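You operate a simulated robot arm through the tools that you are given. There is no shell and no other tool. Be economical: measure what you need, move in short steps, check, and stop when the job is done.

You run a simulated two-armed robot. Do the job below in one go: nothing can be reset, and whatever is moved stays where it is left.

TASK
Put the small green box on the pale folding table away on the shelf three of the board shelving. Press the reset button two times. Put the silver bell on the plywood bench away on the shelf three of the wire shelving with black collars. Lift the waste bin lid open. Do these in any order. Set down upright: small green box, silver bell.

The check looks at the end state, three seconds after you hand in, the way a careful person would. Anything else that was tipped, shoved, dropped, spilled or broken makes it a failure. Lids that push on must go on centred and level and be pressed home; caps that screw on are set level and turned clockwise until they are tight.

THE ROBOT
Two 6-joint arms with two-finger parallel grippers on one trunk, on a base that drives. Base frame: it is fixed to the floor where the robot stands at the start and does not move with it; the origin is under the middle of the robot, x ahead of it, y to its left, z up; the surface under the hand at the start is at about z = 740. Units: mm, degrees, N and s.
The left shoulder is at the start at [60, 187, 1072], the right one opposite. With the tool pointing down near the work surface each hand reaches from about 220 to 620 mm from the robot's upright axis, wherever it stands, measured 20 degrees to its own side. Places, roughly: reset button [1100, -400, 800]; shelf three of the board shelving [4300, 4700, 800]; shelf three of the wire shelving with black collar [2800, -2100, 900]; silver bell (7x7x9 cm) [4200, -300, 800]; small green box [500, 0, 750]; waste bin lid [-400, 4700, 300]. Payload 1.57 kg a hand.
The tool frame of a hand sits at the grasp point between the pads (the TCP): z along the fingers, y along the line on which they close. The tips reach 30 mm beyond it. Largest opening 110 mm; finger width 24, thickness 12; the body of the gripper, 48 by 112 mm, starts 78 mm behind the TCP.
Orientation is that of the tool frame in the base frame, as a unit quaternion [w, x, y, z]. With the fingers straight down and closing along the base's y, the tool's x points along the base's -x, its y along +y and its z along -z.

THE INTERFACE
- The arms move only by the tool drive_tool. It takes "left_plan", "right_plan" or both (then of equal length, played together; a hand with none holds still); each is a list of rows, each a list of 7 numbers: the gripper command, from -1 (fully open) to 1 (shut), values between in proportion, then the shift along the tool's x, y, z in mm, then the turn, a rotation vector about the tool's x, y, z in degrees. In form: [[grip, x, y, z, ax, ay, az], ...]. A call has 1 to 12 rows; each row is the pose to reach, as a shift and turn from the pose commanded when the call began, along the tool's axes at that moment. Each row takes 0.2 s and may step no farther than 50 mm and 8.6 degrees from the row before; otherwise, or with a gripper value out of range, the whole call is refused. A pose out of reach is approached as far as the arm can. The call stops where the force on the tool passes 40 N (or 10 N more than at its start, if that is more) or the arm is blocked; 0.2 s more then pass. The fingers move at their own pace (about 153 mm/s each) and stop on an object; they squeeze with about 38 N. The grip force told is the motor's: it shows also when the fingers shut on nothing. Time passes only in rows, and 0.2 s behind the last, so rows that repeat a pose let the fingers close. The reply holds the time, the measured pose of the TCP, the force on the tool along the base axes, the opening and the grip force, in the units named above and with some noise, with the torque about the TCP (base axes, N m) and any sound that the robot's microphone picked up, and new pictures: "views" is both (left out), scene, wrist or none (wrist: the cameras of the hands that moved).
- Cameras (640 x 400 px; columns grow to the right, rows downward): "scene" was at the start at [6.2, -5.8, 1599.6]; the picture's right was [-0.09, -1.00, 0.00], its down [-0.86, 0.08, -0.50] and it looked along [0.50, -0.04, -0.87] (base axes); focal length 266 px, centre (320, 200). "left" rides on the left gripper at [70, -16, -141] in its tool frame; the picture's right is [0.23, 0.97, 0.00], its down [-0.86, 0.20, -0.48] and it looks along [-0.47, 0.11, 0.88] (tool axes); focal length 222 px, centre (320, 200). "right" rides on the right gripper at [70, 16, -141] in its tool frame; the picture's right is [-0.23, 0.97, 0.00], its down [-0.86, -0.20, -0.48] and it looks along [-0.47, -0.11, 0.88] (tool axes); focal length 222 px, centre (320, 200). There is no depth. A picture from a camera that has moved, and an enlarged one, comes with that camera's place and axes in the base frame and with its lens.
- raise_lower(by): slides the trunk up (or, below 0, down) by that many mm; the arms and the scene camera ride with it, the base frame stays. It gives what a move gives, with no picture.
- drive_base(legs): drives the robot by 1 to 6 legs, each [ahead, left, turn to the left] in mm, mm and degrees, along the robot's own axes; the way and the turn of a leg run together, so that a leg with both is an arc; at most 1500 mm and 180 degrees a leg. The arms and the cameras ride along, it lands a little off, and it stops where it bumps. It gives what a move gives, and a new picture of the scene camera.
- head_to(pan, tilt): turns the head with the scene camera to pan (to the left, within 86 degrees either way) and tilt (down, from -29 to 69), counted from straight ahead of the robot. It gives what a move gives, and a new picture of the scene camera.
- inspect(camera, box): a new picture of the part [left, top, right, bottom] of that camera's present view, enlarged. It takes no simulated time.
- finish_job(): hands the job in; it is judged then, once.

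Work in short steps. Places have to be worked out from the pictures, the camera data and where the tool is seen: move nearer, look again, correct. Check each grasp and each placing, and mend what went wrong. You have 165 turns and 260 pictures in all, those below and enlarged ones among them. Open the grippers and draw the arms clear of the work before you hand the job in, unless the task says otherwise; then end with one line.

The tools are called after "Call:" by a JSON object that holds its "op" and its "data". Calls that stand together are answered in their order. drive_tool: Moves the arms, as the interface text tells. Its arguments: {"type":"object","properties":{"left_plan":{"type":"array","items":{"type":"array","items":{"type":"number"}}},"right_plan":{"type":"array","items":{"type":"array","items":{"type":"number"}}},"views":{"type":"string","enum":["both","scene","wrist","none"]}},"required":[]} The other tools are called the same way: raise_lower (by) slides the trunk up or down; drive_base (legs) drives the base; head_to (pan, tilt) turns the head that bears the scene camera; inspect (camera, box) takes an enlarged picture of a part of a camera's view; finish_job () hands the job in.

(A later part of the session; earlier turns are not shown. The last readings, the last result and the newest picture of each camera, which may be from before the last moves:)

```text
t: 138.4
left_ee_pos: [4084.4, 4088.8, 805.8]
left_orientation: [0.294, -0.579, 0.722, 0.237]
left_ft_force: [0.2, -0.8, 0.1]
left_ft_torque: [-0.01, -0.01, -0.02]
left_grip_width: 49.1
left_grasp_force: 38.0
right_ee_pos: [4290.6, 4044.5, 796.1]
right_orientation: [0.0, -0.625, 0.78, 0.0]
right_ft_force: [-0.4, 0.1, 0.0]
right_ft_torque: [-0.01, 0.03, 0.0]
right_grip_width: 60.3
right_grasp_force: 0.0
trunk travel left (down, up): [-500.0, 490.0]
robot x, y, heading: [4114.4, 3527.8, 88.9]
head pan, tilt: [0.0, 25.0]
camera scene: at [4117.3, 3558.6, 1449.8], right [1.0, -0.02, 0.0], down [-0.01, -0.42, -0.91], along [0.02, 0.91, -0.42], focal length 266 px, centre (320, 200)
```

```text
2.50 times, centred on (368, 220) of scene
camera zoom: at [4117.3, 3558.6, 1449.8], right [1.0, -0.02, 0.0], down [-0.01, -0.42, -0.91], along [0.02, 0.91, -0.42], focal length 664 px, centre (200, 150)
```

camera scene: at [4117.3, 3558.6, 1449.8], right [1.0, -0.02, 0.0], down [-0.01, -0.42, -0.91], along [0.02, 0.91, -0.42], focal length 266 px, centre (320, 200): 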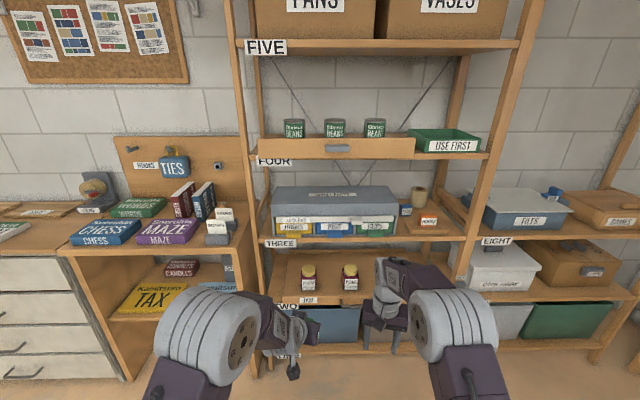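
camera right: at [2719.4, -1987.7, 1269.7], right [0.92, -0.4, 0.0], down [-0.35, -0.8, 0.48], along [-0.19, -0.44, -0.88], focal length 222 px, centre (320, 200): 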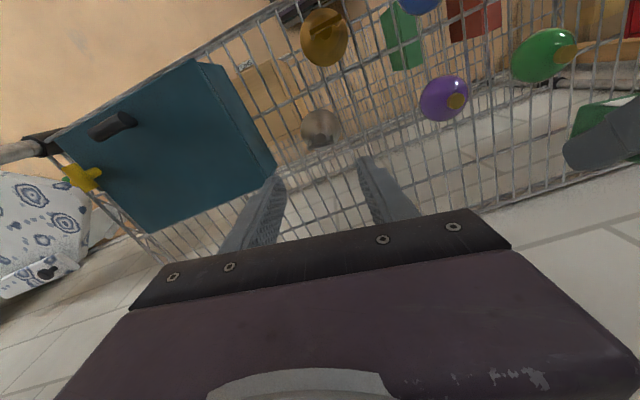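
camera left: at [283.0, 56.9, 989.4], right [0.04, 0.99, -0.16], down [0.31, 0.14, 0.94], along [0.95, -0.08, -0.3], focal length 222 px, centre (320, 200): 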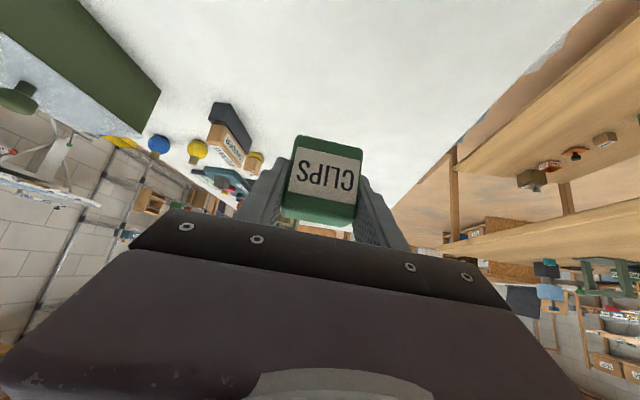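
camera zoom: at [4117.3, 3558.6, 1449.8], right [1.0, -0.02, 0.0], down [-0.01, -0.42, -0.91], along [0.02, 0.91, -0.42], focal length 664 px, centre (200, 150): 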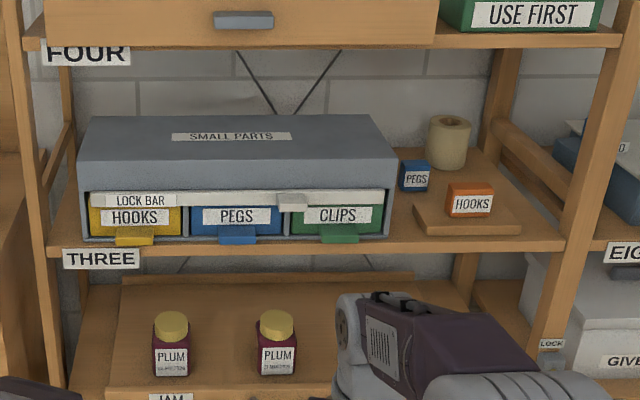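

Shelf three is the board with the SMALL PARTS cabinet (surface z ≈ 855, front edge y ≈ 4480). Free space is at its right end behind the little tray; I move right 480 mm and raise to see it better.

Call:
{"op": "drive_base", "data": {"legs": [[0, -480, 0]]}}

Call:
{"op": "raise_lower", "data": {"by": 120}}

Call:
{"op": "head_to", "data": {"pan": 0, "tilt": 35}}

Call:
{"op": "inspect", "data": {"camera": "scene", "box": [240, 100, 400, 200]}}

```text
t: 141.3
left_ee_pos: [4577.0, 4079.4, 807.0]
left_orientation: [0.295, -0.578, 0.723, 0.237]
left_ft_force: [-0.1, -0.3, 0.4]
left_ft_torque: [0.04, 0.04, 0.02]
left_grip_width: 49.1
left_grasp_force: 37.7
right_ee_pos: [4782.7, 4034.3, 797.5]
right_orientation: [0.0, -0.623, 0.782, 0.0]
right_ft_force: [0.1, -0.2, 0.3]
right_ft_torque: [0.02, 0.01, 0.0]
right_grip_width: 60.6
right_grasp_force: 0.1
trunk travel left (down, up): [-500.0, 490.0]
robot x, y, heading: [4604.9, 3514.9, 88.8]
head pan, tilt: [0.0, 25.0]
camera scene: at [4607.5, 3548.4, 1449.8], right [1.0, -0.02, 0.0], down [-0.01, -0.42, -0.91], along [0.02, 0.91, -0.42], focal length 266 px, centre (320, 200)
```

scene: 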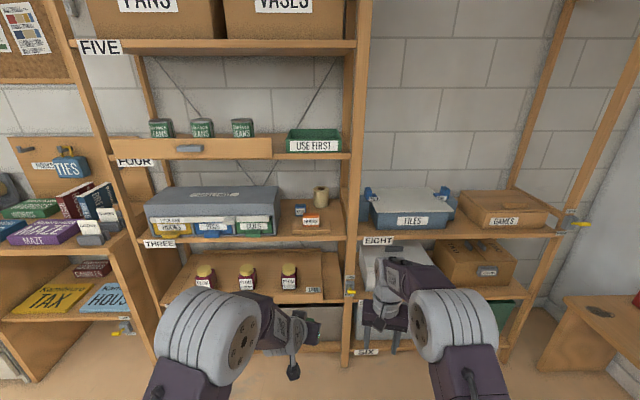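

```text
t: 142.8
left_ee_pos: [4575.9, 4079.3, 925.6]
left_orientation: [0.296, -0.576, 0.724, 0.236]
left_ft_force: [0.5, 0.8, -0.7]
left_ft_torque: [-0.04, 0.0, 0.03]
left_grip_width: 48.9
left_grasp_force: 38.1
right_ee_pos: [4782.5, 4032.9, 916.2]
right_orientation: [0.0, -0.623, 0.782, 0.0]
right_ft_force: [-0.4, 0.3, 0.0]
right_ft_torque: [0.0, 0.04, 0.01]
right_grip_width: 60.5
right_grasp_force: 0.0
trunk travel left (down, up): [-620.0, 370.0]
robot x, y, heading: [4605.8, 3515.5, 88.8]
head pan, tilt: [0.0, 25.0]
```

```text
t: 143.5
left_ee_pos: [4575.8, 4079.9, 925.9]
left_orientation: [0.295, -0.577, 0.724, 0.236]
left_ft_force: [0.3, 0.9, -0.5]
left_ft_torque: [-0.05, 0.01, 0.0]
left_grip_width: 49.1
left_grasp_force: 37.7
right_ee_pos: [4783.8, 4033.9, 917.9]
right_orientation: [0.0, -0.624, 0.781, 0.0]
right_ft_force: [0.0, 0.1, -0.6]
right_ft_torque: [0.02, 0.0, 0.02]
right_grip_width: 60.5
right_grasp_force: 0.2
trunk travel left (down, up): [-620.0, 370.0]
robot x, y, heading: [4602.6, 3515.9, 88.8]
head pan, tilt: [0.0, 35.0]
camera scene: at [4606.7, 3544.4, 1554.0], right [1.0, -0.02, 0.0], down [-0.01, -0.57, -0.82], along [0.02, 0.82, -0.57], focal length 266 px, centre (320, 200)
```

scene: 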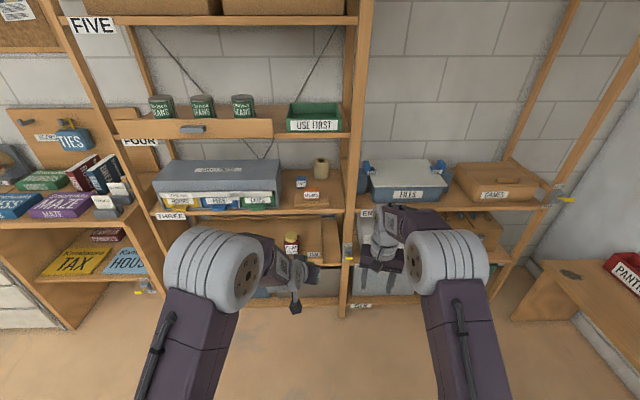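

```text
4.00 times, centred on (320, 150) of scene
camera zoom: at [4606.7, 3544.4, 1554.0], right [1.0, -0.02, 0.0], down [-0.01, -0.57, -0.82], along [0.02, 0.82, -0.57], focal length 1063 px, centre (320, 400)
```

zoom: 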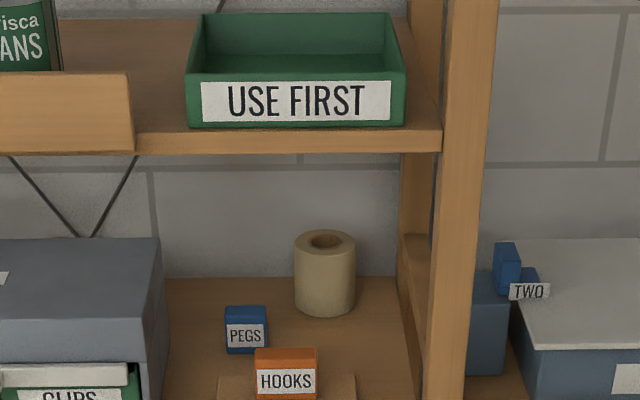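

The free spot on shelf three is around [4655, 4650] (PEGS left, HOOKS tray in front, paper roll behind). To keep the left elbow under the FOUR board, I stretch the left arm up and forward and lower the trunk accordingly; also turn so the hand points straight in.

Call:
{"op": "drive_tool", "data": {"left_plan": [[1, -37, 0, -16, 0, 0, 0], [1, -74, 0, -32, 0, 0, 0], [1, -111, 0, -48, 0, 0, 0], [1, -148, 0, -64, 0, 0, 0]], "views": "none"}}

Call:
{"op": "raise_lower", "data": {"by": -120}}

Call:
{"op": "drive_base", "data": {"legs": [[0, 0, 12.8]]}}

```text
t: 144.5
left_ee_pos: [4598.1, 4133.2, 1074.0]
left_orientation: [0.293, -0.577, 0.723, 0.242]
left_ft_force: [0.6, 0.1, -1.1]
left_ft_torque: [0.01, 0.02, 0.02]
left_grip_width: 48.9
left_grasp_force: 39.0
left hand out of reach, approached as far as the arm can: row 2, 4
right_ee_pos: [4784.5, 4033.2, 917.8]
right_orientation: [-0.001, -0.624, 0.781, 0.0]
right_ft_force: [0.4, 0.6, 1.0]
right_ft_torque: [0.0, 0.02, -0.02]
right_grip_width: 60.5
right_grasp_force: 0.2
trunk travel left (down, up): [-620.0, 370.0]
robot x, y, heading: [4606.8, 3520.8, 88.5]
head pan, tilt: [0.0, 35.0]
```

```text
t: 146.0
left_ee_pos: [4597.2, 4132.5, 953.4]
left_orientation: [0.294, -0.578, 0.722, 0.241]
left_ft_force: [0.3, 0.7, -0.6]
left_ft_torque: [-0.01, -0.03, 0.02]
left_grip_width: 49.3
left_grasp_force: 38.1
right_ee_pos: [4784.1, 4033.0, 797.7]
right_orientation: [0.001, -0.624, 0.782, 0.0]
right_ft_force: [-0.1, 0.1, 0.2]
right_ft_torque: [-0.01, 0.04, 0.04]
right_grip_width: 60.7
right_grasp_force: 0.1
trunk travel left (down, up): [-500.0, 490.0]
robot x, y, heading: [4606.8, 3512.9, 88.8]
head pan, tilt: [0.0, 35.0]
```

```text
t: 147.2
left_ee_pos: [4458.7, 4115.3, 954.0]
left_orientation: [-0.265, 0.656, -0.652, -0.272]
left_ft_force: [-0.3, 0.3, -0.1]
left_ft_torque: [0.01, 0.0, -0.01]
left_grip_width: 49.1
left_grasp_force: 38.2
right_ee_pos: [4662.4, 4058.5, 798.0]
right_orientation: [0.0, 0.709, -0.706, 0.0]
right_ft_force: [0.1, 0.6, -0.7]
right_ft_torque: [-0.01, 0.0, 0.03]
right_grip_width: 60.5
right_grasp_force: 0.1
trunk travel left (down, up): [-500.0, 490.0]
robot x, y, heading: [4604.8, 3517.6, 101.7]
head pan, tilt: [0.0, 35.0]
camera scene: at [4600.2, 3543.8, 1434.0], right [0.98, 0.2, 0.0], down [0.12, -0.56, -0.82], along [-0.16, 0.8, -0.57], focal length 266 px, centre (320, 200)
```

scene: 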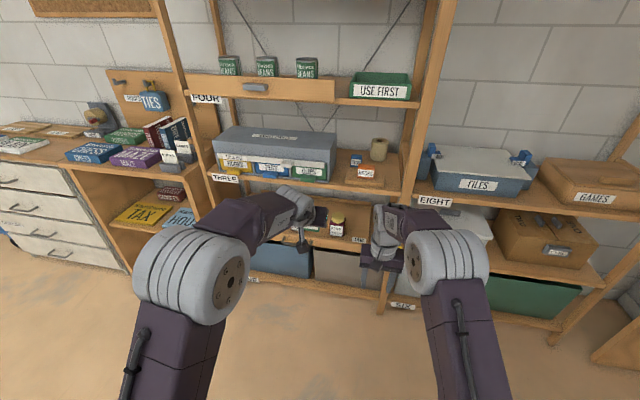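

The right hand would also run into the shelving, so I pull it back toward the body first.

Call:
{"op": "drive_tool", "data": {"right_plan": [[0, 45, 0, -10, 0, 0, 0], [0, 90, 0, -20, 0, 0, 0], [0, 135, 0, -30, 0, 0, 0], [0, 180, 0, -40, 0, 0, 0], [0, 225, 0, -50, 0, 0, 0], [0, 250, 0, -60, 0, 0, 0]], "views": "scene"}}

Call:
{"op": "inspect", "data": {"camera": "left", "box": [0, 0, 640, 400]}}

```text
t: 148.6
left_ee_pos: [4456.8, 4114.8, 953.0]
left_orientation: [-0.265, 0.656, -0.652, -0.273]
left_ft_force: [-0.3, -0.3, 0.5]
left_ft_torque: [-0.02, 0.01, 0.01]
left_grip_width: 49.1
left_grasp_force: 37.9
right_ee_pos: [4660.2, 3808.9, 856.4]
right_orientation: [0.0, 0.708, -0.706, 0.0]
right_ft_force: [0.4, -0.9, 0.0]
right_ft_torque: [0.04, -0.01, 0.01]
right_grip_width: 55.0
right_grasp_force: 0.0
trunk travel left (down, up): [-500.0, 490.0]
robot x, y, heading: [4607.2, 3516.0, 101.8]
head pan, tilt: [0.0, 35.0]
camera scene: at [4600.7, 3543.0, 1434.0], right [0.98, 0.2, 0.0], down [0.12, -0.56, -0.82], along [-0.16, 0.8, -0.57], focal length 266 px, centre (320, 200)
```

scene: 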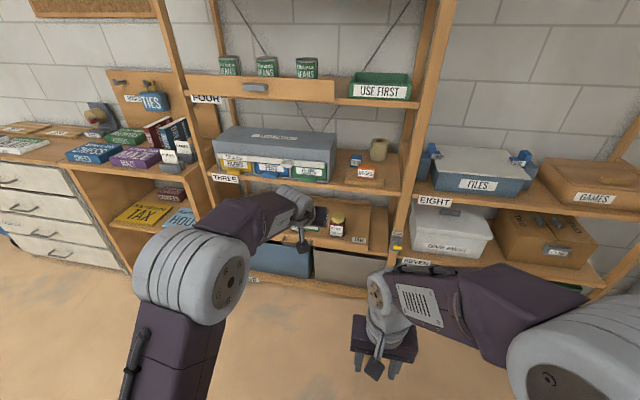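

```text
1.00 times, centred on (320, 200) of left (not enlarged: the box is as wide or as high as the picture)
camera zoom: at [4475.5, 3965.4, 1006.3], right [-0.97, -0.17, -0.15], down [-0.19, 0.27, 0.94], along [-0.12, 0.95, -0.29], focal length 222 px, centre (320, 200)
```

zoom: 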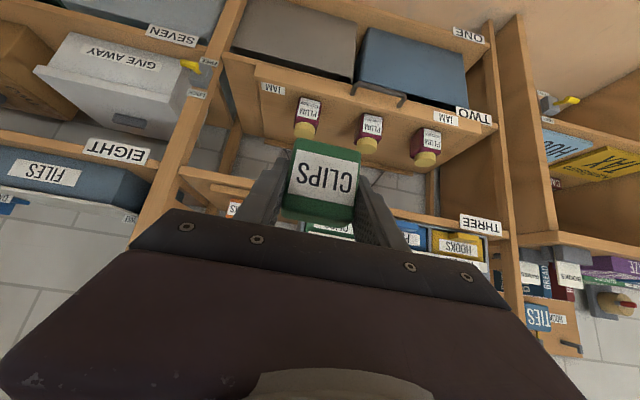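

Levels check out (label z 832, board top ≈ 860). I raise the trunk 40 mm for clearance over the HOOKS box and shift sideways to x ≈ 4655 first.

Call:
{"op": "raise_lower", "data": {"by": 40}}

Call:
{"op": "drive_base", "data": {"legs": [[-40, -194, 0]]}}

Call:
{"op": "inspect", "data": {"camera": "scene", "box": [160, 60, 416, 220]}}

Call:
{"op": "inspect", "data": {"camera": "left", "box": [0, 0, 640, 400]}}

```text
t: 149.4
left_ee_pos: [4458.3, 4114.6, 993.3]
left_orientation: [-0.265, 0.655, -0.652, -0.273]
left_ft_force: [-0.1, 0.1, 0.1]
left_ft_torque: [-0.04, 0.0, 0.0]
left_grip_width: 49.0
left_grasp_force: 38.0
right_ee_pos: [4661.0, 3808.6, 895.7]
right_orientation: [0.0, 0.707, -0.707, 0.0]
right_ft_force: [-0.2, -0.8, -0.2]
right_ft_torque: [0.03, 0.0, -0.01]
right_grip_width: 54.8
right_grasp_force: 0.0
trunk travel left (down, up): [-540.0, 450.0]
robot x, y, heading: [4603.2, 3516.1, 101.7]
head pan, tilt: [0.0, 35.0]
```

```text
t: 151.0
left_ee_pos: [4657.3, 4115.3, 994.3]
left_orientation: [-0.265, 0.656, -0.652, -0.273]
left_ft_force: [0.1, 0.7, 0.2]
left_ft_torque: [0.0, 0.01, -0.01]
left_grip_width: 49.0
left_grasp_force: 37.9
right_ee_pos: [4859.9, 3810.8, 896.2]
right_orientation: [0.0, 0.708, -0.706, 0.0]
right_ft_force: [0.7, 0.3, -0.1]
right_ft_torque: [0.0, 0.03, 0.04]
right_grip_width: 54.8
right_grasp_force: 0.0
trunk travel left (down, up): [-540.0, 450.0]
robot x, y, heading: [4805.9, 3519.0, 101.5]
head pan, tilt: [0.0, 35.0]
camera scene: at [4800.2, 3544.6, 1474.0], right [0.98, 0.2, 0.0], down [0.12, -0.56, -0.82], along [-0.17, 0.8, -0.57], focal length 266 px, centre (320, 200)
```

scene: 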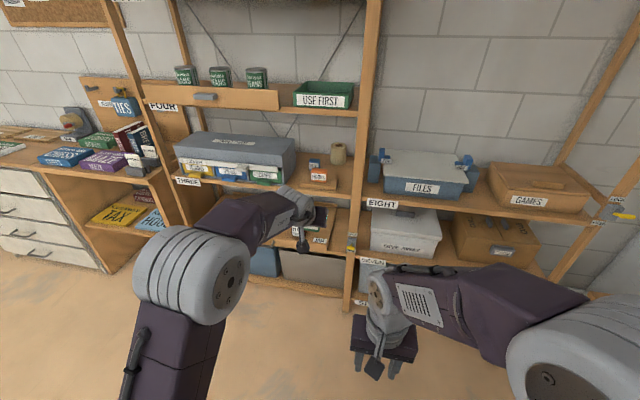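

```text
2.50 times, centred on (288, 140) of scene
camera zoom: at [4800.2, 3544.6, 1474.0], right [0.98, 0.2, 0.0], down [0.12, -0.56, -0.82], along [-0.17, 0.8, -0.57], focal length 664 px, centre (400, 350)
```

zoom: 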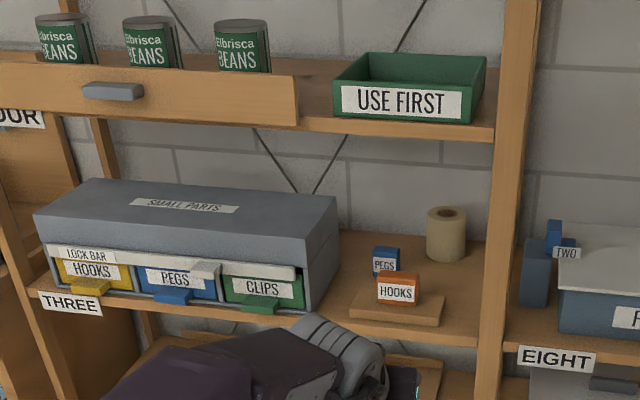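

```text
1.00 times, centred on (320, 200) of left (not enlarged: the box is as wide or as high as the picture)
camera zoom: at [4674.4, 3966.6, 1046.0], right [-0.97, -0.17, -0.15], down [-0.19, 0.27, 0.94], along [-0.12, 0.95, -0.3], focal length 222 px, centre (320, 200)
```

zoom: 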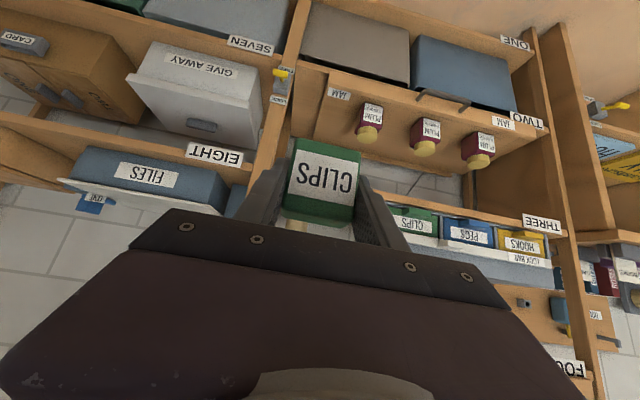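

Refined: target TCP ≈ [4660, 4638]; HOOKS spans x 4558–4626 with its top about 920, FOUR board underside at 1185. I lower the trunk 20 mm (TCP z ≈ 973) and drive 300 mm straight in, then check.

Call:
{"op": "raise_lower", "data": {"by": -20}}

Call:
{"op": "drive_base", "data": {"legs": [[293, -64, 0]]}}

Call:
{"op": "inspect", "data": {"camera": "left", "box": [0, 0, 640, 400]}}

```text
t: 151.7
left_ee_pos: [4656.2, 4115.1, 973.8]
left_orientation: [-0.264, 0.656, -0.652, -0.273]
left_ft_force: [0.3, -0.1, -0.4]
left_ft_torque: [0.02, -0.03, -0.06]
left_grip_width: 48.9
left_grasp_force: 38.1
right_ee_pos: [4858.6, 3810.1, 876.1]
right_orientation: [0.0, 0.709, -0.706, 0.001]
right_ft_force: [0.3, 0.2, 0.6]
right_ft_torque: [-0.01, -0.01, 0.01]
right_grip_width: 55.2
right_grasp_force: 0.1
trunk travel left (down, up): [-520.0, 470.0]
robot x, y, heading: [4806.0, 3516.5, 101.6]
head pan, tilt: [0.0, 35.0]
```

```text
t: 153.7
left_ee_pos: [4661.8, 4413.2, 973.3]
left_orientation: [-0.265, 0.655, -0.653, -0.273]
left_ft_force: [-0.6, 0.5, 0.6]
left_ft_torque: [-0.02, 0.02, -0.01]
left_grip_width: 49.2
left_grasp_force: 37.9
right_ee_pos: [4863.1, 4108.9, 876.1]
right_orientation: [-0.001, -0.707, 0.707, 0.0]
right_ft_force: [-0.6, -0.9, 0.4]
right_ft_torque: [-0.06, -0.03, -0.02]
right_grip_width: 55.2
right_grasp_force: 0.1
trunk travel left (down, up): [-520.0, 470.0]
robot x, y, heading: [4805.6, 3814.6, 101.4]
head pan, tilt: [0.0, 35.0]
camera scene: at [4803.0, 3843.2, 1454.0], right [0.98, 0.2, 0.0], down [0.11, -0.56, -0.82], along [-0.16, 0.8, -0.57], focal length 266 px, centre (320, 200)
```

scene: 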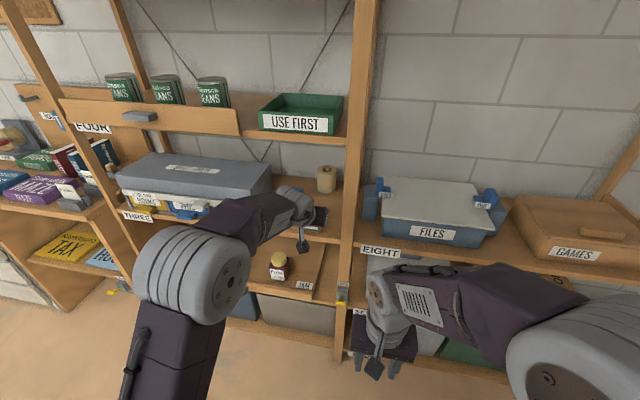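

```text
1.00 times, centred on (320, 200) of left (not enlarged: the box is as wide or as high as the picture)
camera zoom: at [4678.4, 4265.3, 1025.8], right [-0.97, -0.17, -0.15], down [-0.19, 0.27, 0.94], along [-0.12, 0.95, -0.3], focal length 222 px, centre (320, 200)
```

zoom: 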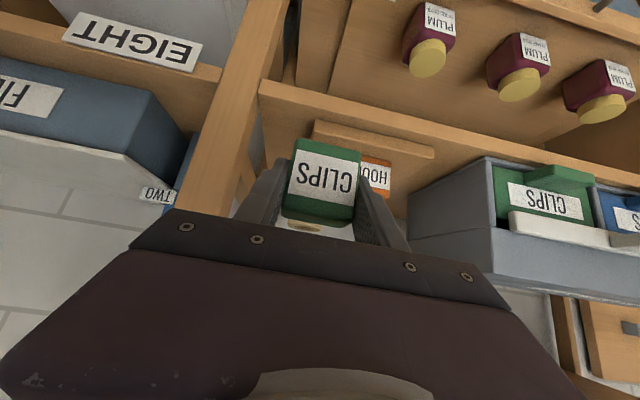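

The hand is centred between the post and HOOKS, and the wrist stays below the FOUR board. I drive the remaining 225 mm straight in.

Call:
{"op": "drive_base", "data": {"legs": [[110, -22, 0]]}}

Call:
{"op": "inspect", "data": {"camera": "scene", "box": [200, 80, 400, 205]}}

```text
t: 154.9
left_ee_pos: [4661.3, 4525.0, 973.9]
left_orientation: [-0.265, 0.655, -0.654, -0.272]
left_ft_force: [-0.6, 0.3, 0.2]
left_ft_torque: [0.02, -0.05, 0.01]
left_grip_width: 49.0
left_grasp_force: 38.1
right_ee_pos: [4863.4, 4220.6, 875.1]
right_orientation: [-0.001, -0.707, 0.707, -0.001]
right_ft_force: [-0.9, 0.8, -0.1]
right_ft_torque: [-0.01, 0.02, 0.03]
right_grip_width: 55.1
right_grasp_force: 0.0
trunk travel left (down, up): [-520.0, 470.0]
robot x, y, heading: [4808.2, 3931.6, 101.5]
head pan, tilt: [0.0, 35.0]
camera scene: at [4802.6, 3954.0, 1454.0], right [0.98, 0.2, 0.0], down [0.11, -0.56, -0.82], along [-0.16, 0.8, -0.57], focal length 266 px, centre (320, 200)
```

scene: 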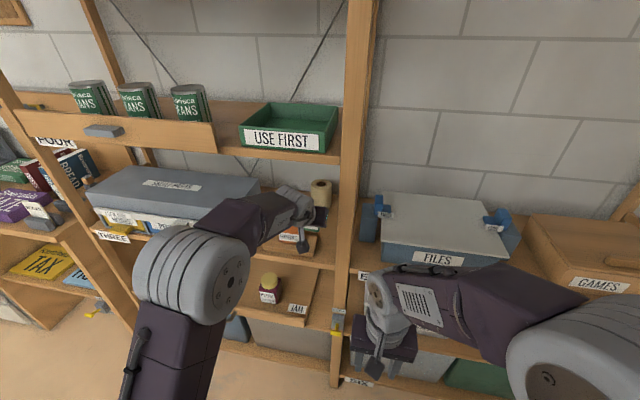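

```text
3.20 times, centred on (300, 142) of scene
camera zoom: at [4802.6, 3954.0, 1454.0], right [0.98, 0.2, 0.0], down [0.11, -0.56, -0.82], along [-0.16, 0.8, -0.57], focal length 850 px, centre (384, 384)
```

zoom: 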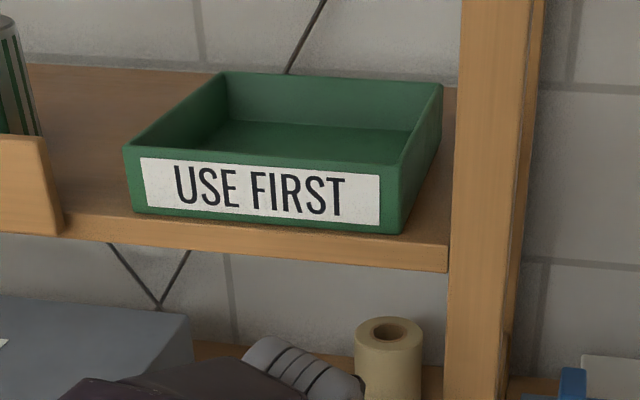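

Ample gap under the board. Driving the last 113 mm.

Call:
{"op": "drive_base", "data": {"legs": [[111, -23, 0]]}}

Call:
{"op": "inspect", "data": {"camera": "left", "box": [0, 0, 640, 400]}}

Call:
{"op": "inspect", "data": {"camera": "scene", "box": [200, 150, 400, 275]}}

```text
t: 156.2
left_ee_pos: [4663.4, 4640.2, 971.3]
left_orientation: [-0.265, 0.655, -0.654, -0.271]
left_ft_force: [0.2, -0.7, -0.5]
left_ft_torque: [0.01, 0.03, -0.01]
left_grip_width: 49.3
left_grasp_force: 38.3
right_ee_pos: [4865.0, 4334.3, 875.1]
right_orientation: [0.001, -0.706, 0.708, -0.001]
right_ft_force: [0.2, -0.5, -0.5]
right_ft_torque: [-0.02, -0.03, 0.01]
right_grip_width: 55.3
right_grasp_force: 0.0
trunk travel left (down, up): [-520.0, 470.0]
robot x, y, heading: [4810.8, 4042.0, 101.4]
head pan, tilt: [0.0, 35.0]
camera scene: at [4802.8, 4069.2, 1453.7], right [0.98, 0.2, 0.0], down [0.11, -0.56, -0.82], along [-0.16, 0.8, -0.57], focal length 266 px, centre (320, 200)
```

scene: 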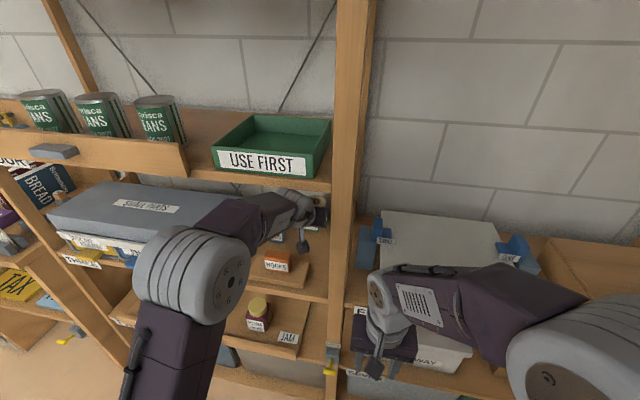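

```text
1.00 times, centred on (320, 200) of left (not enlarged: the box is as wide or as high as the picture)
camera zoom: at [4679.1, 4490.9, 1024.1], right [-0.97, -0.17, -0.15], down [-0.19, 0.27, 0.94], along [-0.12, 0.95, -0.3], focal length 222 px, centre (320, 200)
```

zoom: 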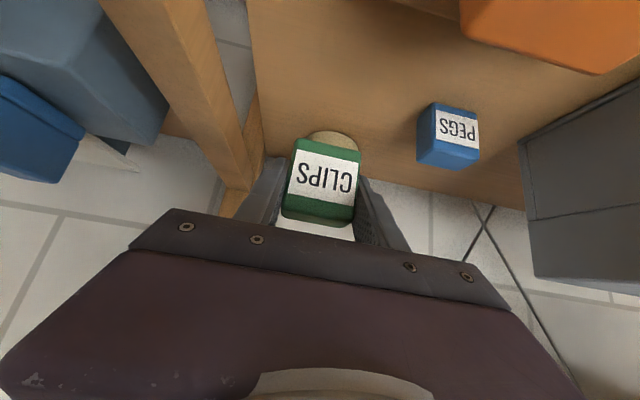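

```text
3.20 times, centred on (300, 212) of scene
camera zoom: at [4802.8, 4069.2, 1453.7], right [0.98, 0.2, 0.0], down [0.11, -0.56, -0.82], along [-0.16, 0.8, -0.57], focal length 850 px, centre (384, 160)
```

zoom: 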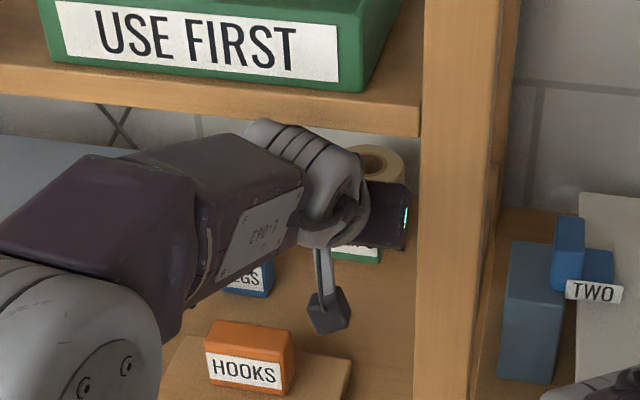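

Box is over the free spot. I lower the trunk 50 mm, then feel for the board with small arm steps straight down.

Call:
{"op": "raise_lower", "data": {"by": -50}}

Call:
{"op": "drive_tool", "data": {"left_plan": [[1, 4, 0, 4, 0, 0, 0], [1, 8, 0, 8, 0, 0, 0]], "views": "wrist"}}

```text
t: 157.1
left_ee_pos: [4663.1, 4638.4, 922.4]
left_orientation: [-0.264, 0.654, -0.654, -0.272]
left_ft_force: [-0.1, -0.4, -0.4]
left_ft_torque: [0.0, 0.04, -0.02]
left_grip_width: 49.0
left_grasp_force: 38.1
right_ee_pos: [4864.4, 4333.7, 825.8]
right_orientation: [0.0, -0.706, 0.708, 0.001]
right_ft_force: [-0.3, -0.7, 0.6]
right_ft_torque: [0.02, 0.01, 0.0]
right_grip_width: 54.8
right_grasp_force: 0.0
trunk travel left (down, up): [-470.0, 520.0]
robot x, y, heading: [4809.9, 4039.7, 101.4]
head pan, tilt: [0.0, 35.0]
```

```text
t: 157.7
left_ee_pos: [4662.8, 4638.7, 912.5]
left_orientation: [0.265, -0.654, 0.655, 0.271]
left_ft_force: [-0.1, -0.1, -0.4]
left_ft_torque: [0.03, 0.04, -0.01]
left_grip_width: 49.1
left_grasp_force: 38.0
right_ee_pos: [4865.2, 4334.4, 826.8]
right_orientation: [0.0, -0.707, 0.707, 0.0]
right_ft_force: [0.2, -0.7, -0.4]
right_ft_torque: [-0.01, -0.02, 0.02]
right_grip_width: 55.0
right_grasp_force: 0.1
trunk travel left (down, up): [-470.0, 520.0]
robot x, y, heading: [4808.3, 4044.1, 101.5]
head pan, tilt: [0.0, 35.0]
camera left: at [4679.7, 4489.4, 964.1], right [-0.97, -0.17, -0.15], down [-0.19, 0.27, 0.94], along [-0.12, 0.95, -0.3], focal length 222 px, centre (320, 200)
```

left: 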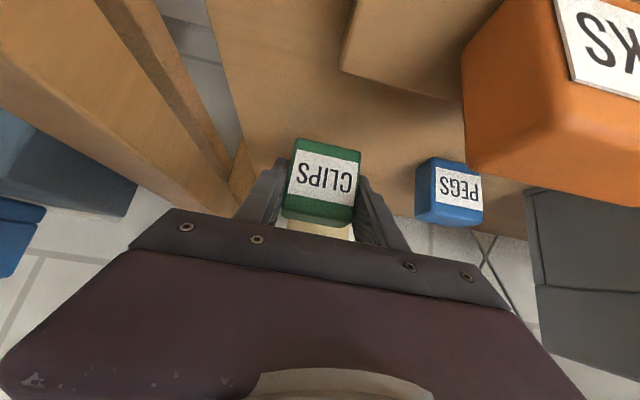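

Still in free air at TCP z 912. Continuing down in 2 mm steps.

Call:
{"op": "drive_tool", "data": {"left_plan": [[1, 1.5, 0, 1.5, 0, 0, 0], [1, 3, 0, 3, 0, 0, 0], [1, 4.5, 0, 4.5, 0, 0, 0], [1, 6, 0, 6, 0, 0, 0], [1, 7.5, 0, 7.5, 0, 0, 0]], "views": "none"}}

```text
t: 158.9
left_ee_pos: [4662.4, 4637.7, 901.4]
left_orientation: [-0.264, 0.655, -0.654, -0.27]
left_ft_force: [0.2, 0.3, 0.2]
left_ft_torque: [0.0, -0.01, -0.01]
left_grip_width: 49.2
left_grasp_force: 37.3
right_ee_pos: [4863.7, 4332.8, 826.7]
right_orientation: [0.0, -0.707, 0.707, 0.001]
right_ft_force: [0.2, 0.2, 0.7]
right_ft_torque: [0.0, 0.03, -0.01]
right_grip_width: 55.1
right_grasp_force: 0.1
trunk travel left (down, up): [-470.0, 520.0]
robot x, y, heading: [4805.2, 4038.5, 101.6]
head pan, tilt: [0.0, 35.0]
```

Call:
{"op": "drive_tool", "data": {"left_plan": [[1, 1.5, 0, 1.5, 0, 0, 0], [1, 3, 0, 3, 0, 0, 0], [1, 4.5, 0, 4.5, 0, 0, 0], [1, 6, 0, 6, 0, 0, 0]], "views": "wrist"}}

```text
t: 159.9
left_ee_pos: [4662.8, 4638.9, 893.3]
left_orientation: [-0.265, 0.655, -0.653, -0.272]
left_ft_force: [0.3, 0.2, -0.2]
left_ft_torque: [0.0, 0.0, 0.0]
left_grip_width: 48.9
left_grasp_force: 38.1
right_ee_pos: [4864.4, 4332.9, 826.4]
right_orientation: [0.0, -0.707, 0.708, 0.0]
right_ft_force: [1.0, -0.2, 0.5]
right_ft_torque: [-0.01, 0.01, -0.03]
right_grip_width: 55.3
right_grasp_force: 0.1
trunk travel left (down, up): [-470.0, 520.0]
robot x, y, heading: [4809.2, 4038.8, 101.4]
head pan, tilt: [0.0, 35.0]
camera left: at [4679.0, 4490.2, 944.5], right [-0.97, -0.17, -0.15], down [-0.19, 0.27, 0.94], along [-0.12, 0.95, -0.3], focal length 222 px, centre (320, 200)
```

left: 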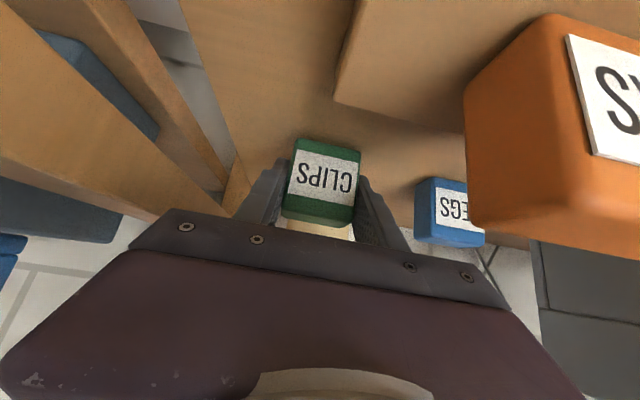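

No contact yet; continue down.

Call:
{"op": "drive_tool", "data": {"left_plan": [[1, 1.5, 0, 1.5, 0, 0, 0], [1, 3, 0, 3, 0, 0, 0], [1, 4.5, 0, 4.5, 0, 0, 0], [1, 6, 0, 6, 0, 0, 0]], "views": "wrist"}}

Call:
{"op": "inspect", "data": {"camera": "scene", "box": [220, 170, 380, 270]}}

```text
t: 160.9
left_ee_pos: [4662.6, 4637.9, 886.0]
left_orientation: [-0.266, 0.655, -0.653, -0.273]
left_ft_force: [-1.1, 1.7, 9.3]
left_ft_torque: [-0.01, -0.18, 0.03]
left_grip_width: 49.2
left_grasp_force: 37.5
right_ee_pos: [4863.8, 4332.9, 827.0]
right_orientation: [0.0, -0.707, 0.708, 0.0]
right_ft_force: [0.5, 0.5, 0.0]
right_ft_torque: [-0.01, 0.0, 0.01]
right_grip_width: 55.0
right_grasp_force: 0.1
trunk travel left (down, up): [-470.0, 520.0]
robot x, y, heading: [4807.5, 4040.0, 101.5]
head pan, tilt: [0.0, 35.0]
camera left: at [4678.8, 4489.5, 937.6], right [-0.97, -0.17, -0.15], down [-0.19, 0.27, 0.94], along [-0.12, 0.95, -0.29], focal length 222 px, centre (320, 200)
```

left: 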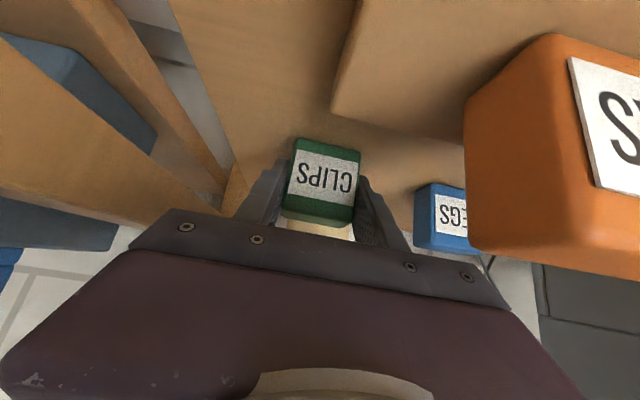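

```text
4.00 times, centred on (300, 220) of scene
camera zoom: at [4803.1, 4066.5, 1404.2], right [0.98, 0.2, 0.0], down [0.11, -0.56, -0.82], along [-0.16, 0.8, -0.57], focal length 1063 px, centre (400, 120)
```

zoom: 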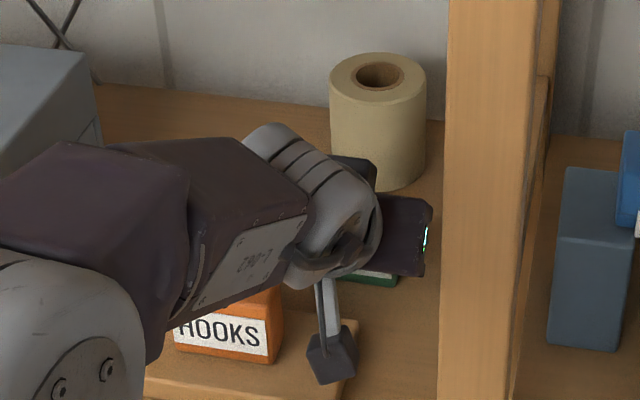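

Contact (9 N) at the expected height — the box stands on the board (z ≈ 850). I open the fingers and check before withdrawing.

Call:
{"op": "drive_tool", "data": {"left_plan": [[0.05, 0, 0, 0, 0, 0, 0], [-0.3, 0, 0, 0, 0, 0, 0], [-0.3, 0, 0, 0, 0, 0, 0]], "views": "wrist"}}

```text
t: 161.7
left_ee_pos: [4662.3, 4637.4, 882.7]
left_orientation: [-0.264, 0.655, -0.654, -0.271]
left_ft_force: [0.0, 0.2, 0.2]
left_ft_torque: [0.02, 0.0, -0.04]
left_grip_width: 71.5
left_grasp_force: 0.0
right_ee_pos: [4863.9, 4333.7, 825.9]
right_orientation: [0.0, -0.706, 0.708, 0.001]
right_ft_force: [0.4, 0.7, 0.4]
right_ft_torque: [-0.01, 0.0, -0.01]
right_grip_width: 55.0
right_grasp_force: 0.1
trunk travel left (down, up): [-470.0, 520.0]
robot x, y, heading: [4808.6, 4040.5, 100.9]
head pan, tilt: [0.0, 35.0]
camera left: at [4678.9, 4489.5, 936.1], right [-0.97, -0.17, -0.15], down [-0.19, 0.27, 0.94], along [-0.12, 0.95, -0.3], focal length 222 px, centre (320, 200)
```

left: 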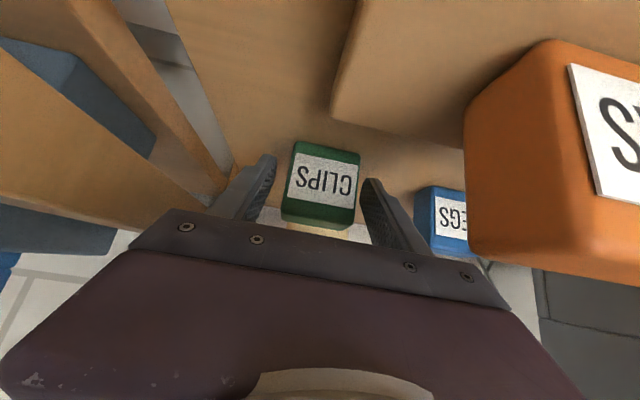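

The box stands free. I withdraw along the fingers (up and back) and view.

Call:
{"op": "drive_tool", "data": {"left_plan": [[-0.3, 0, 0, -12, 0, 0, 0], [-0.3, 0, 0, -30, 0, 0, 0], [-0.3, 0, 0, -55, 0, 0, 0], [-0.3, 0, 0, -80, 0, 0, 0]], "views": "wrist"}}

```text
t: 162.7
left_ee_pos: [4664.3, 4582.4, 940.4]
left_orientation: [-0.264, 0.655, -0.653, -0.272]
left_ft_force: [0.2, 0.3, -0.3]
left_ft_torque: [0.01, -0.03, -0.01]
left_grip_width: 71.5
left_grasp_force: 0.1
right_ee_pos: [4865.0, 4332.1, 827.6]
right_orientation: [0.0, -0.706, 0.708, 0.0]
right_ft_force: [0.2, -0.1, -0.8]
right_ft_torque: [0.0, 0.01, 0.0]
right_grip_width: 55.0
right_grasp_force: 0.1
trunk travel left (down, up): [-470.0, 520.0]
robot x, y, heading: [4806.3, 4039.1, 101.2]
head pan, tilt: [0.0, 35.0]
camera left: at [4681.9, 4433.6, 993.8], right [-0.97, -0.17, -0.15], down [-0.19, 0.27, 0.94], along [-0.12, 0.95, -0.3], focal length 222 px, centre (320, 200)
```

left: 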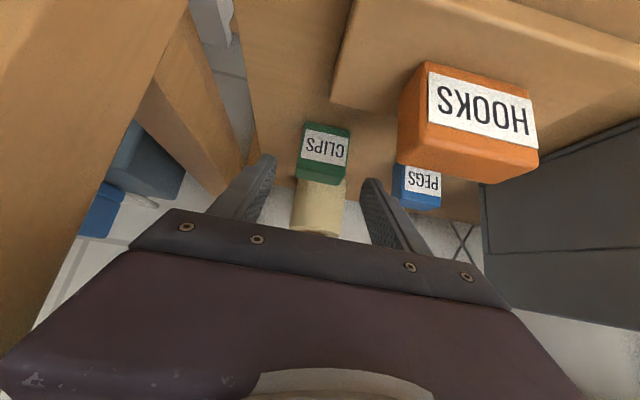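

The box stands upright beside PEGS. I raise 35 mm and back straight out.

Call:
{"op": "raise_lower", "data": {"by": 35}}

Call:
{"op": "drive_base", "data": {"legs": [[-510, 101, 0]]}}

Call:
{"op": "inspect", "data": {"camera": "scene", "box": [190, 80, 382, 200]}}

```text
t: 163.5
left_ee_pos: [4664.6, 4584.0, 975.9]
left_orientation: [-0.265, 0.655, -0.654, -0.271]
left_ft_force: [0.9, 0.6, -0.4]
left_ft_torque: [0.0, 0.04, -0.02]
left_grip_width: 71.5
left_grasp_force: 0.1
right_ee_pos: [4865.4, 4333.5, 861.0]
right_orientation: [0.0, -0.706, 0.708, -0.001]
right_ft_force: [-0.5, -0.2, -1.1]
right_ft_torque: [-0.03, 0.0, -0.03]
right_grip_width: 54.9
right_grasp_force: 0.2
trunk travel left (down, up): [-505.0, 485.0]
robot x, y, heading: [4811.0, 4044.7, 101.3]
head pan, tilt: [0.0, 35.0]
```

```text
t: 166.5
left_ee_pos: [4664.3, 4049.1, 976.1]
left_orientation: [-0.263, 0.66, -0.648, -0.274]
left_ft_force: [-0.7, 0.5, 0.5]
left_ft_torque: [0.02, -0.01, 0.02]
left_grip_width: 71.5
left_grasp_force: 0.1
right_ee_pos: [4867.1, 3802.1, 861.8]
right_orientation: [0.0, 0.712, -0.702, 0.0]
right_ft_force: [-0.2, -0.2, -0.2]
right_ft_torque: [-0.01, -0.01, 0.0]
right_grip_width: 55.1
right_grasp_force: 0.1
trunk travel left (down, up): [-505.0, 485.0]
robot x, y, heading: [4818.6, 3506.2, 102.1]
head pan, tilt: [0.0, 35.0]
camera scene: at [4809.7, 3535.9, 1439.0], right [0.98, 0.21, 0.0], down [0.12, -0.56, -0.82], along [-0.17, 0.8, -0.57], focal length 266 px, centre (320, 200)
```

scene: 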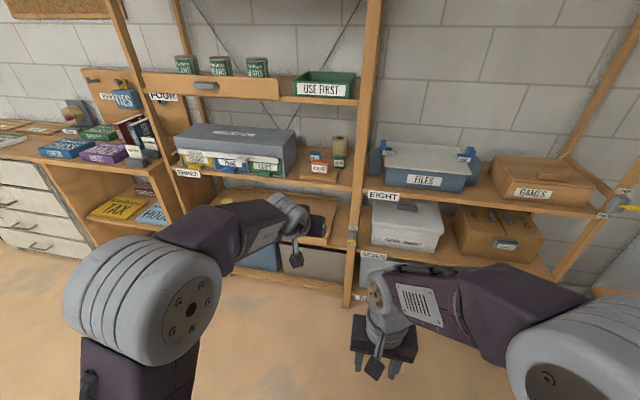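

```text
3.33 times, centred on (286, 140) of scene
camera zoom: at [4809.7, 3535.9, 1439.0], right [0.98, 0.21, 0.0], down [0.12, -0.56, -0.82], along [-0.17, 0.8, -0.57], focal length 886 px, centre (433, 400)
```

zoom: 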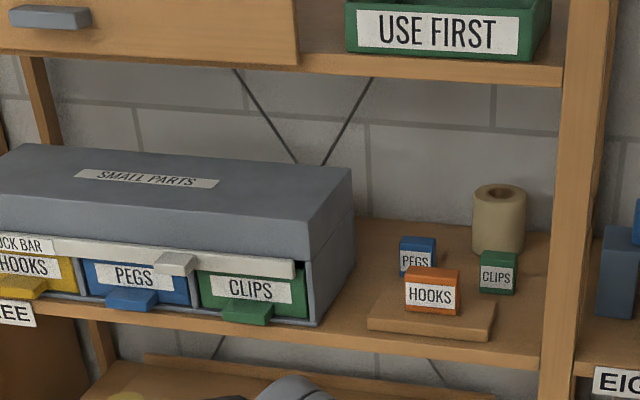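

Box placed well. Now the bin: I straighten to heading 90 and drive sideways along y ≈ 3750 to x ≈ 600, then look toward the corner.

Call:
{"op": "drive_base", "data": {"legs": [[0, 0, -12], [240, 0, 0], [0, 1500, 0], [0, 1500, 0], [0, 1200, 0]]}}

Call:
{"op": "head_to", "data": {"pan": 40, "tilt": 35}}

```text
t: 188.8
left_ee_pos: [614.7, 4372.1, 974.3]
left_orientation: [0.294, -0.574, 0.726, 0.238]
left_ft_force: [0.3, -0.7, 0.5]
left_ft_torque: [-0.01, 0.02, 0.0]
left_grip_width: 71.7
left_grasp_force: 0.0
right_ee_pos: [750.3, 4083.4, 861.6]
right_orientation: [0.001, -0.619, 0.786, 0.0]
right_ft_force: [-0.1, 0.4, -0.6]
right_ft_torque: [0.0, 0.01, -0.02]
right_grip_width: 54.9
right_grasp_force: 0.1
trunk travel left (down, up): [-505.0, 485.0]
robot x, y, heading: [626.5, 3809.5, 87.8]
head pan, tilt: [0.0, 35.0]
camera scene: at [629.2, 3838.9, 1439.0], right [1.0, -0.04, 0.0], down [-0.02, -0.57, -0.82], along [0.03, 0.82, -0.57], focal length 266 px, centre (320, 200)
```

scene: 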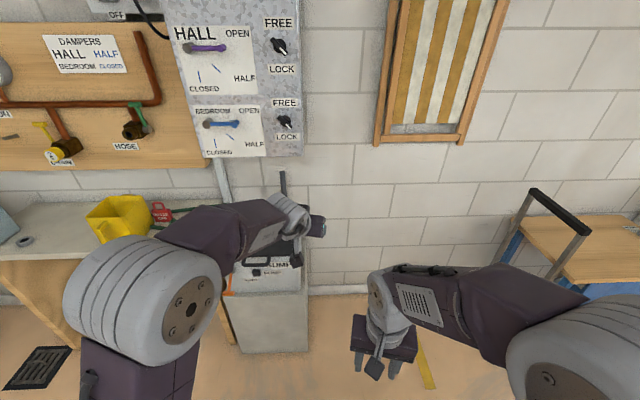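

```text
t: 189.8
left_ee_pos: [615.0, 4372.5, 976.8]
left_orientation: [0.294, -0.573, 0.727, 0.238]
left_ft_force: [-0.4, 0.3, 0.5]
left_ft_torque: [-0.04, 0.02, 0.01]
left_grip_width: 71.6
left_grasp_force: 0.0
right_ee_pos: [750.7, 4083.3, 861.3]
right_orientation: [0.0, -0.619, 0.785, 0.0]
right_ft_force: [0.3, -0.1, 0.5]
right_ft_torque: [0.02, 0.02, 0.01]
right_grip_width: 55.0
right_grasp_force: 0.1
trunk travel left (down, up): [-505.0, 485.0]
robot x, y, heading: [626.7, 3810.3, 88.3]
head pan, tilt: [40.0, 35.0]
camera scene: at [572.2, 3820.4, 1439.0], right [0.79, 0.61, 0.0], down [0.35, -0.45, -0.82], along [-0.5, 0.65, -0.57], focal length 266 px, centre (320, 200)
```

scene: 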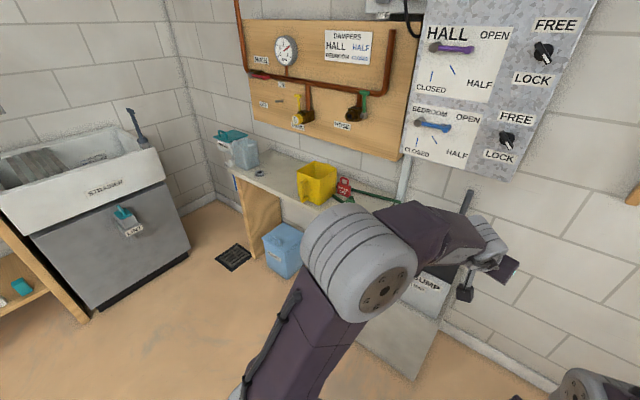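

The blue bin near [−380, 4670] is seen next to the side table. Enlarging it.

Call:
{"op": "inspect", "data": {"camera": "scene", "box": [220, 180, 348, 290]}}

```text
3.64 times, centred on (284, 235) of scene
camera zoom: at [572.2, 3820.4, 1439.0], right [0.79, 0.61, 0.0], down [0.35, -0.45, -0.82], along [-0.5, 0.65, -0.57], focal length 966 px, centre (451, 73)
```

zoom: 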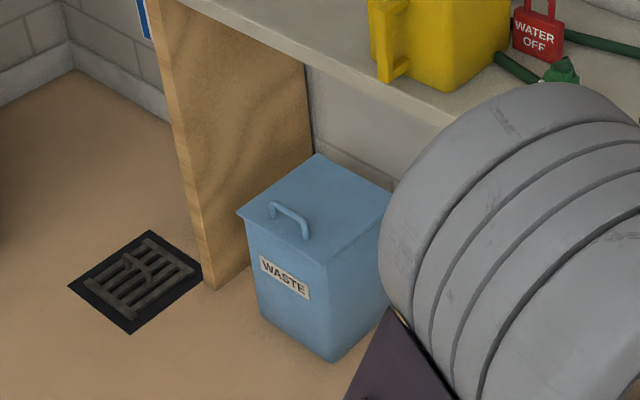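

I fold the left hand back to pointing straight down (it will work the bin), here in the open.

Call:
{"op": "drive_tool", "data": {"left_plan": [[-0.3, 35, 0, 12, 0, 7.5, 0], [-0.3, 70, 0, 24, 0, 15, 0], [-0.3, 105, 0, 35, 0, 22.5, 0], [-0.3, 140, 0, 46, 0, 30, 0], [-0.3, 175, 0, 58, 0, 37.5, 0], [-0.3, 212, 0, 70, 0, 45, 0]], "views": "none"}}

Call:
{"op": "drive_tool", "data": {"left_plan": [[-1, 0, 0, 0, 0, 0, -6], [-1, 0, 0, 0, 0, 0, -11.6]], "views": "none"}}

Call:
{"op": "drive_base", "data": {"legs": [[0, 850, 2]]}}

Call:
{"op": "head_to", "data": {"pan": 10, "tilt": 50}}

```text
t: 191.2
left_ee_pos: [604.3, 4261.5, 788.5]
left_orientation: [0.054, -0.62, 0.776, 0.102]
left_ft_force: [0.2, 0.0, 0.2]
left_ft_torque: [0.03, -0.01, 0.0]
left_grip_width: 71.5
left_grasp_force: 0.1
left hand out of reach, approached as far as the arm can: row 2, 3, 4, 5, 6
right_ee_pos: [749.8, 4083.1, 860.4]
right_orientation: [0.0, -0.619, 0.786, 0.0]
right_ft_force: [-0.1, -0.1, 0.6]
right_ft_torque: [-0.03, -0.02, 0.03]
right_grip_width: 55.3
right_grasp_force: 0.0
trunk travel left (down, up): [-505.0, 485.0]
robot x, y, heading: [629.0, 3812.3, 88.0]
head pan, tilt: [40.0, 35.0]
```

```text
t: 191.8
left_ee_pos: [604.3, 4262.5, 789.1]
left_orientation: [0.064, -0.697, 0.708, 0.095]
left_ft_force: [-0.8, 0.1, -0.8]
left_ft_torque: [0.02, 0.03, 0.0]
left_grip_width: 109.9
left_grasp_force: 0.1
right_ee_pos: [750.8, 4082.9, 861.1]
right_orientation: [0.0, -0.619, 0.785, 0.0]
right_ft_force: [-0.2, -0.2, 0.4]
right_ft_torque: [0.01, 0.01, 0.01]
right_grip_width: 54.9
right_grasp_force: 0.0
trunk travel left (down, up): [-505.0, 485.0]
robot x, y, heading: [625.6, 3808.5, 87.9]
head pan, tilt: [40.0, 35.0]
```

```text
t: 196.4
left_ee_pos: [-273.1, 4278.2, 789.6]
left_orientation: [-0.063, 0.707, -0.697, -0.096]
left_ft_force: [-0.5, 0.3, -0.7]
left_ft_torque: [-0.03, -0.04, 0.01]
left_grip_width: 110.1
left_grasp_force: 0.2
right_ee_pos: [-120.3, 4104.4, 862.0]
right_orientation: [0.001, -0.632, 0.775, 0.0]
right_ft_force: [-0.2, -0.6, 0.3]
right_ft_torque: [0.01, -0.01, 0.0]
right_grip_width: 55.0
right_grasp_force: 0.1
trunk travel left (down, up): [-505.0, 485.0]
robot x, y, heading: [-235.4, 3827.1, 89.7]
head pan, tilt: [40.0, 35.0]
camera scene: at [-290.5, 3835.1, 1439.0], right [0.77, 0.64, 0.0], down [0.37, -0.44, -0.82], along [-0.52, 0.63, -0.57], focal length 266 px, centre (320, 200)
```

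scene: 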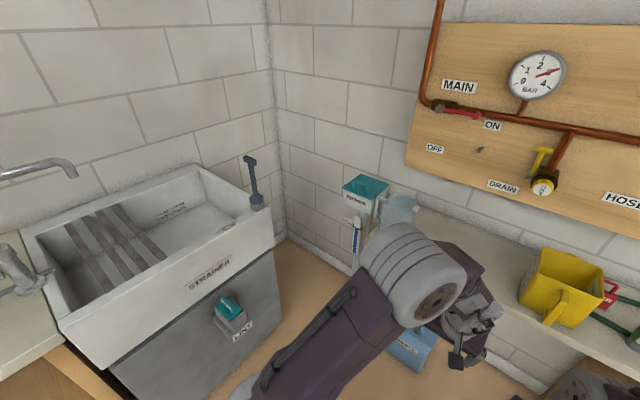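

```text
t: 197.4
left_ee_pos: [-271.9, 4277.3, 789.0]
left_orientation: [-0.063, 0.708, -0.697, -0.096]
left_ft_force: [0.2, 0.5, 1.6]
left_ft_torque: [0.0, -0.01, 0.03]
left_grip_width: 110.1
left_grasp_force: 0.0
right_ee_pos: [-120.5, 4104.5, 861.1]
right_orientation: [0.001, -0.632, 0.775, -0.002]
right_ft_force: [-0.1, 0.3, 0.2]
right_ft_torque: [-0.02, -0.01, 0.0]
right_grip_width: 54.9
right_grasp_force: 0.1
trunk travel left (down, up): [-505.0, 485.0]
robot x, y, heading: [-231.2, 3828.1, 89.8]
head pan, tilt: [10.0, 50.0]
camera scene: at [-247.0, 3843.3, 1417.3], right [0.99, 0.17, 0.0], down [0.13, -0.75, -0.64], along [-0.11, 0.63, -0.77], focal length 266 px, centre (320, 200)
```

scene: 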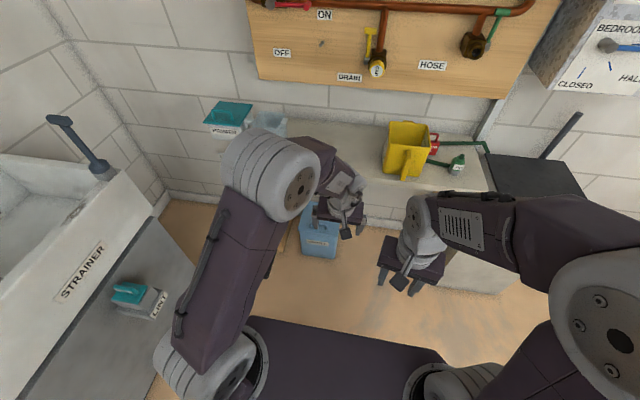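

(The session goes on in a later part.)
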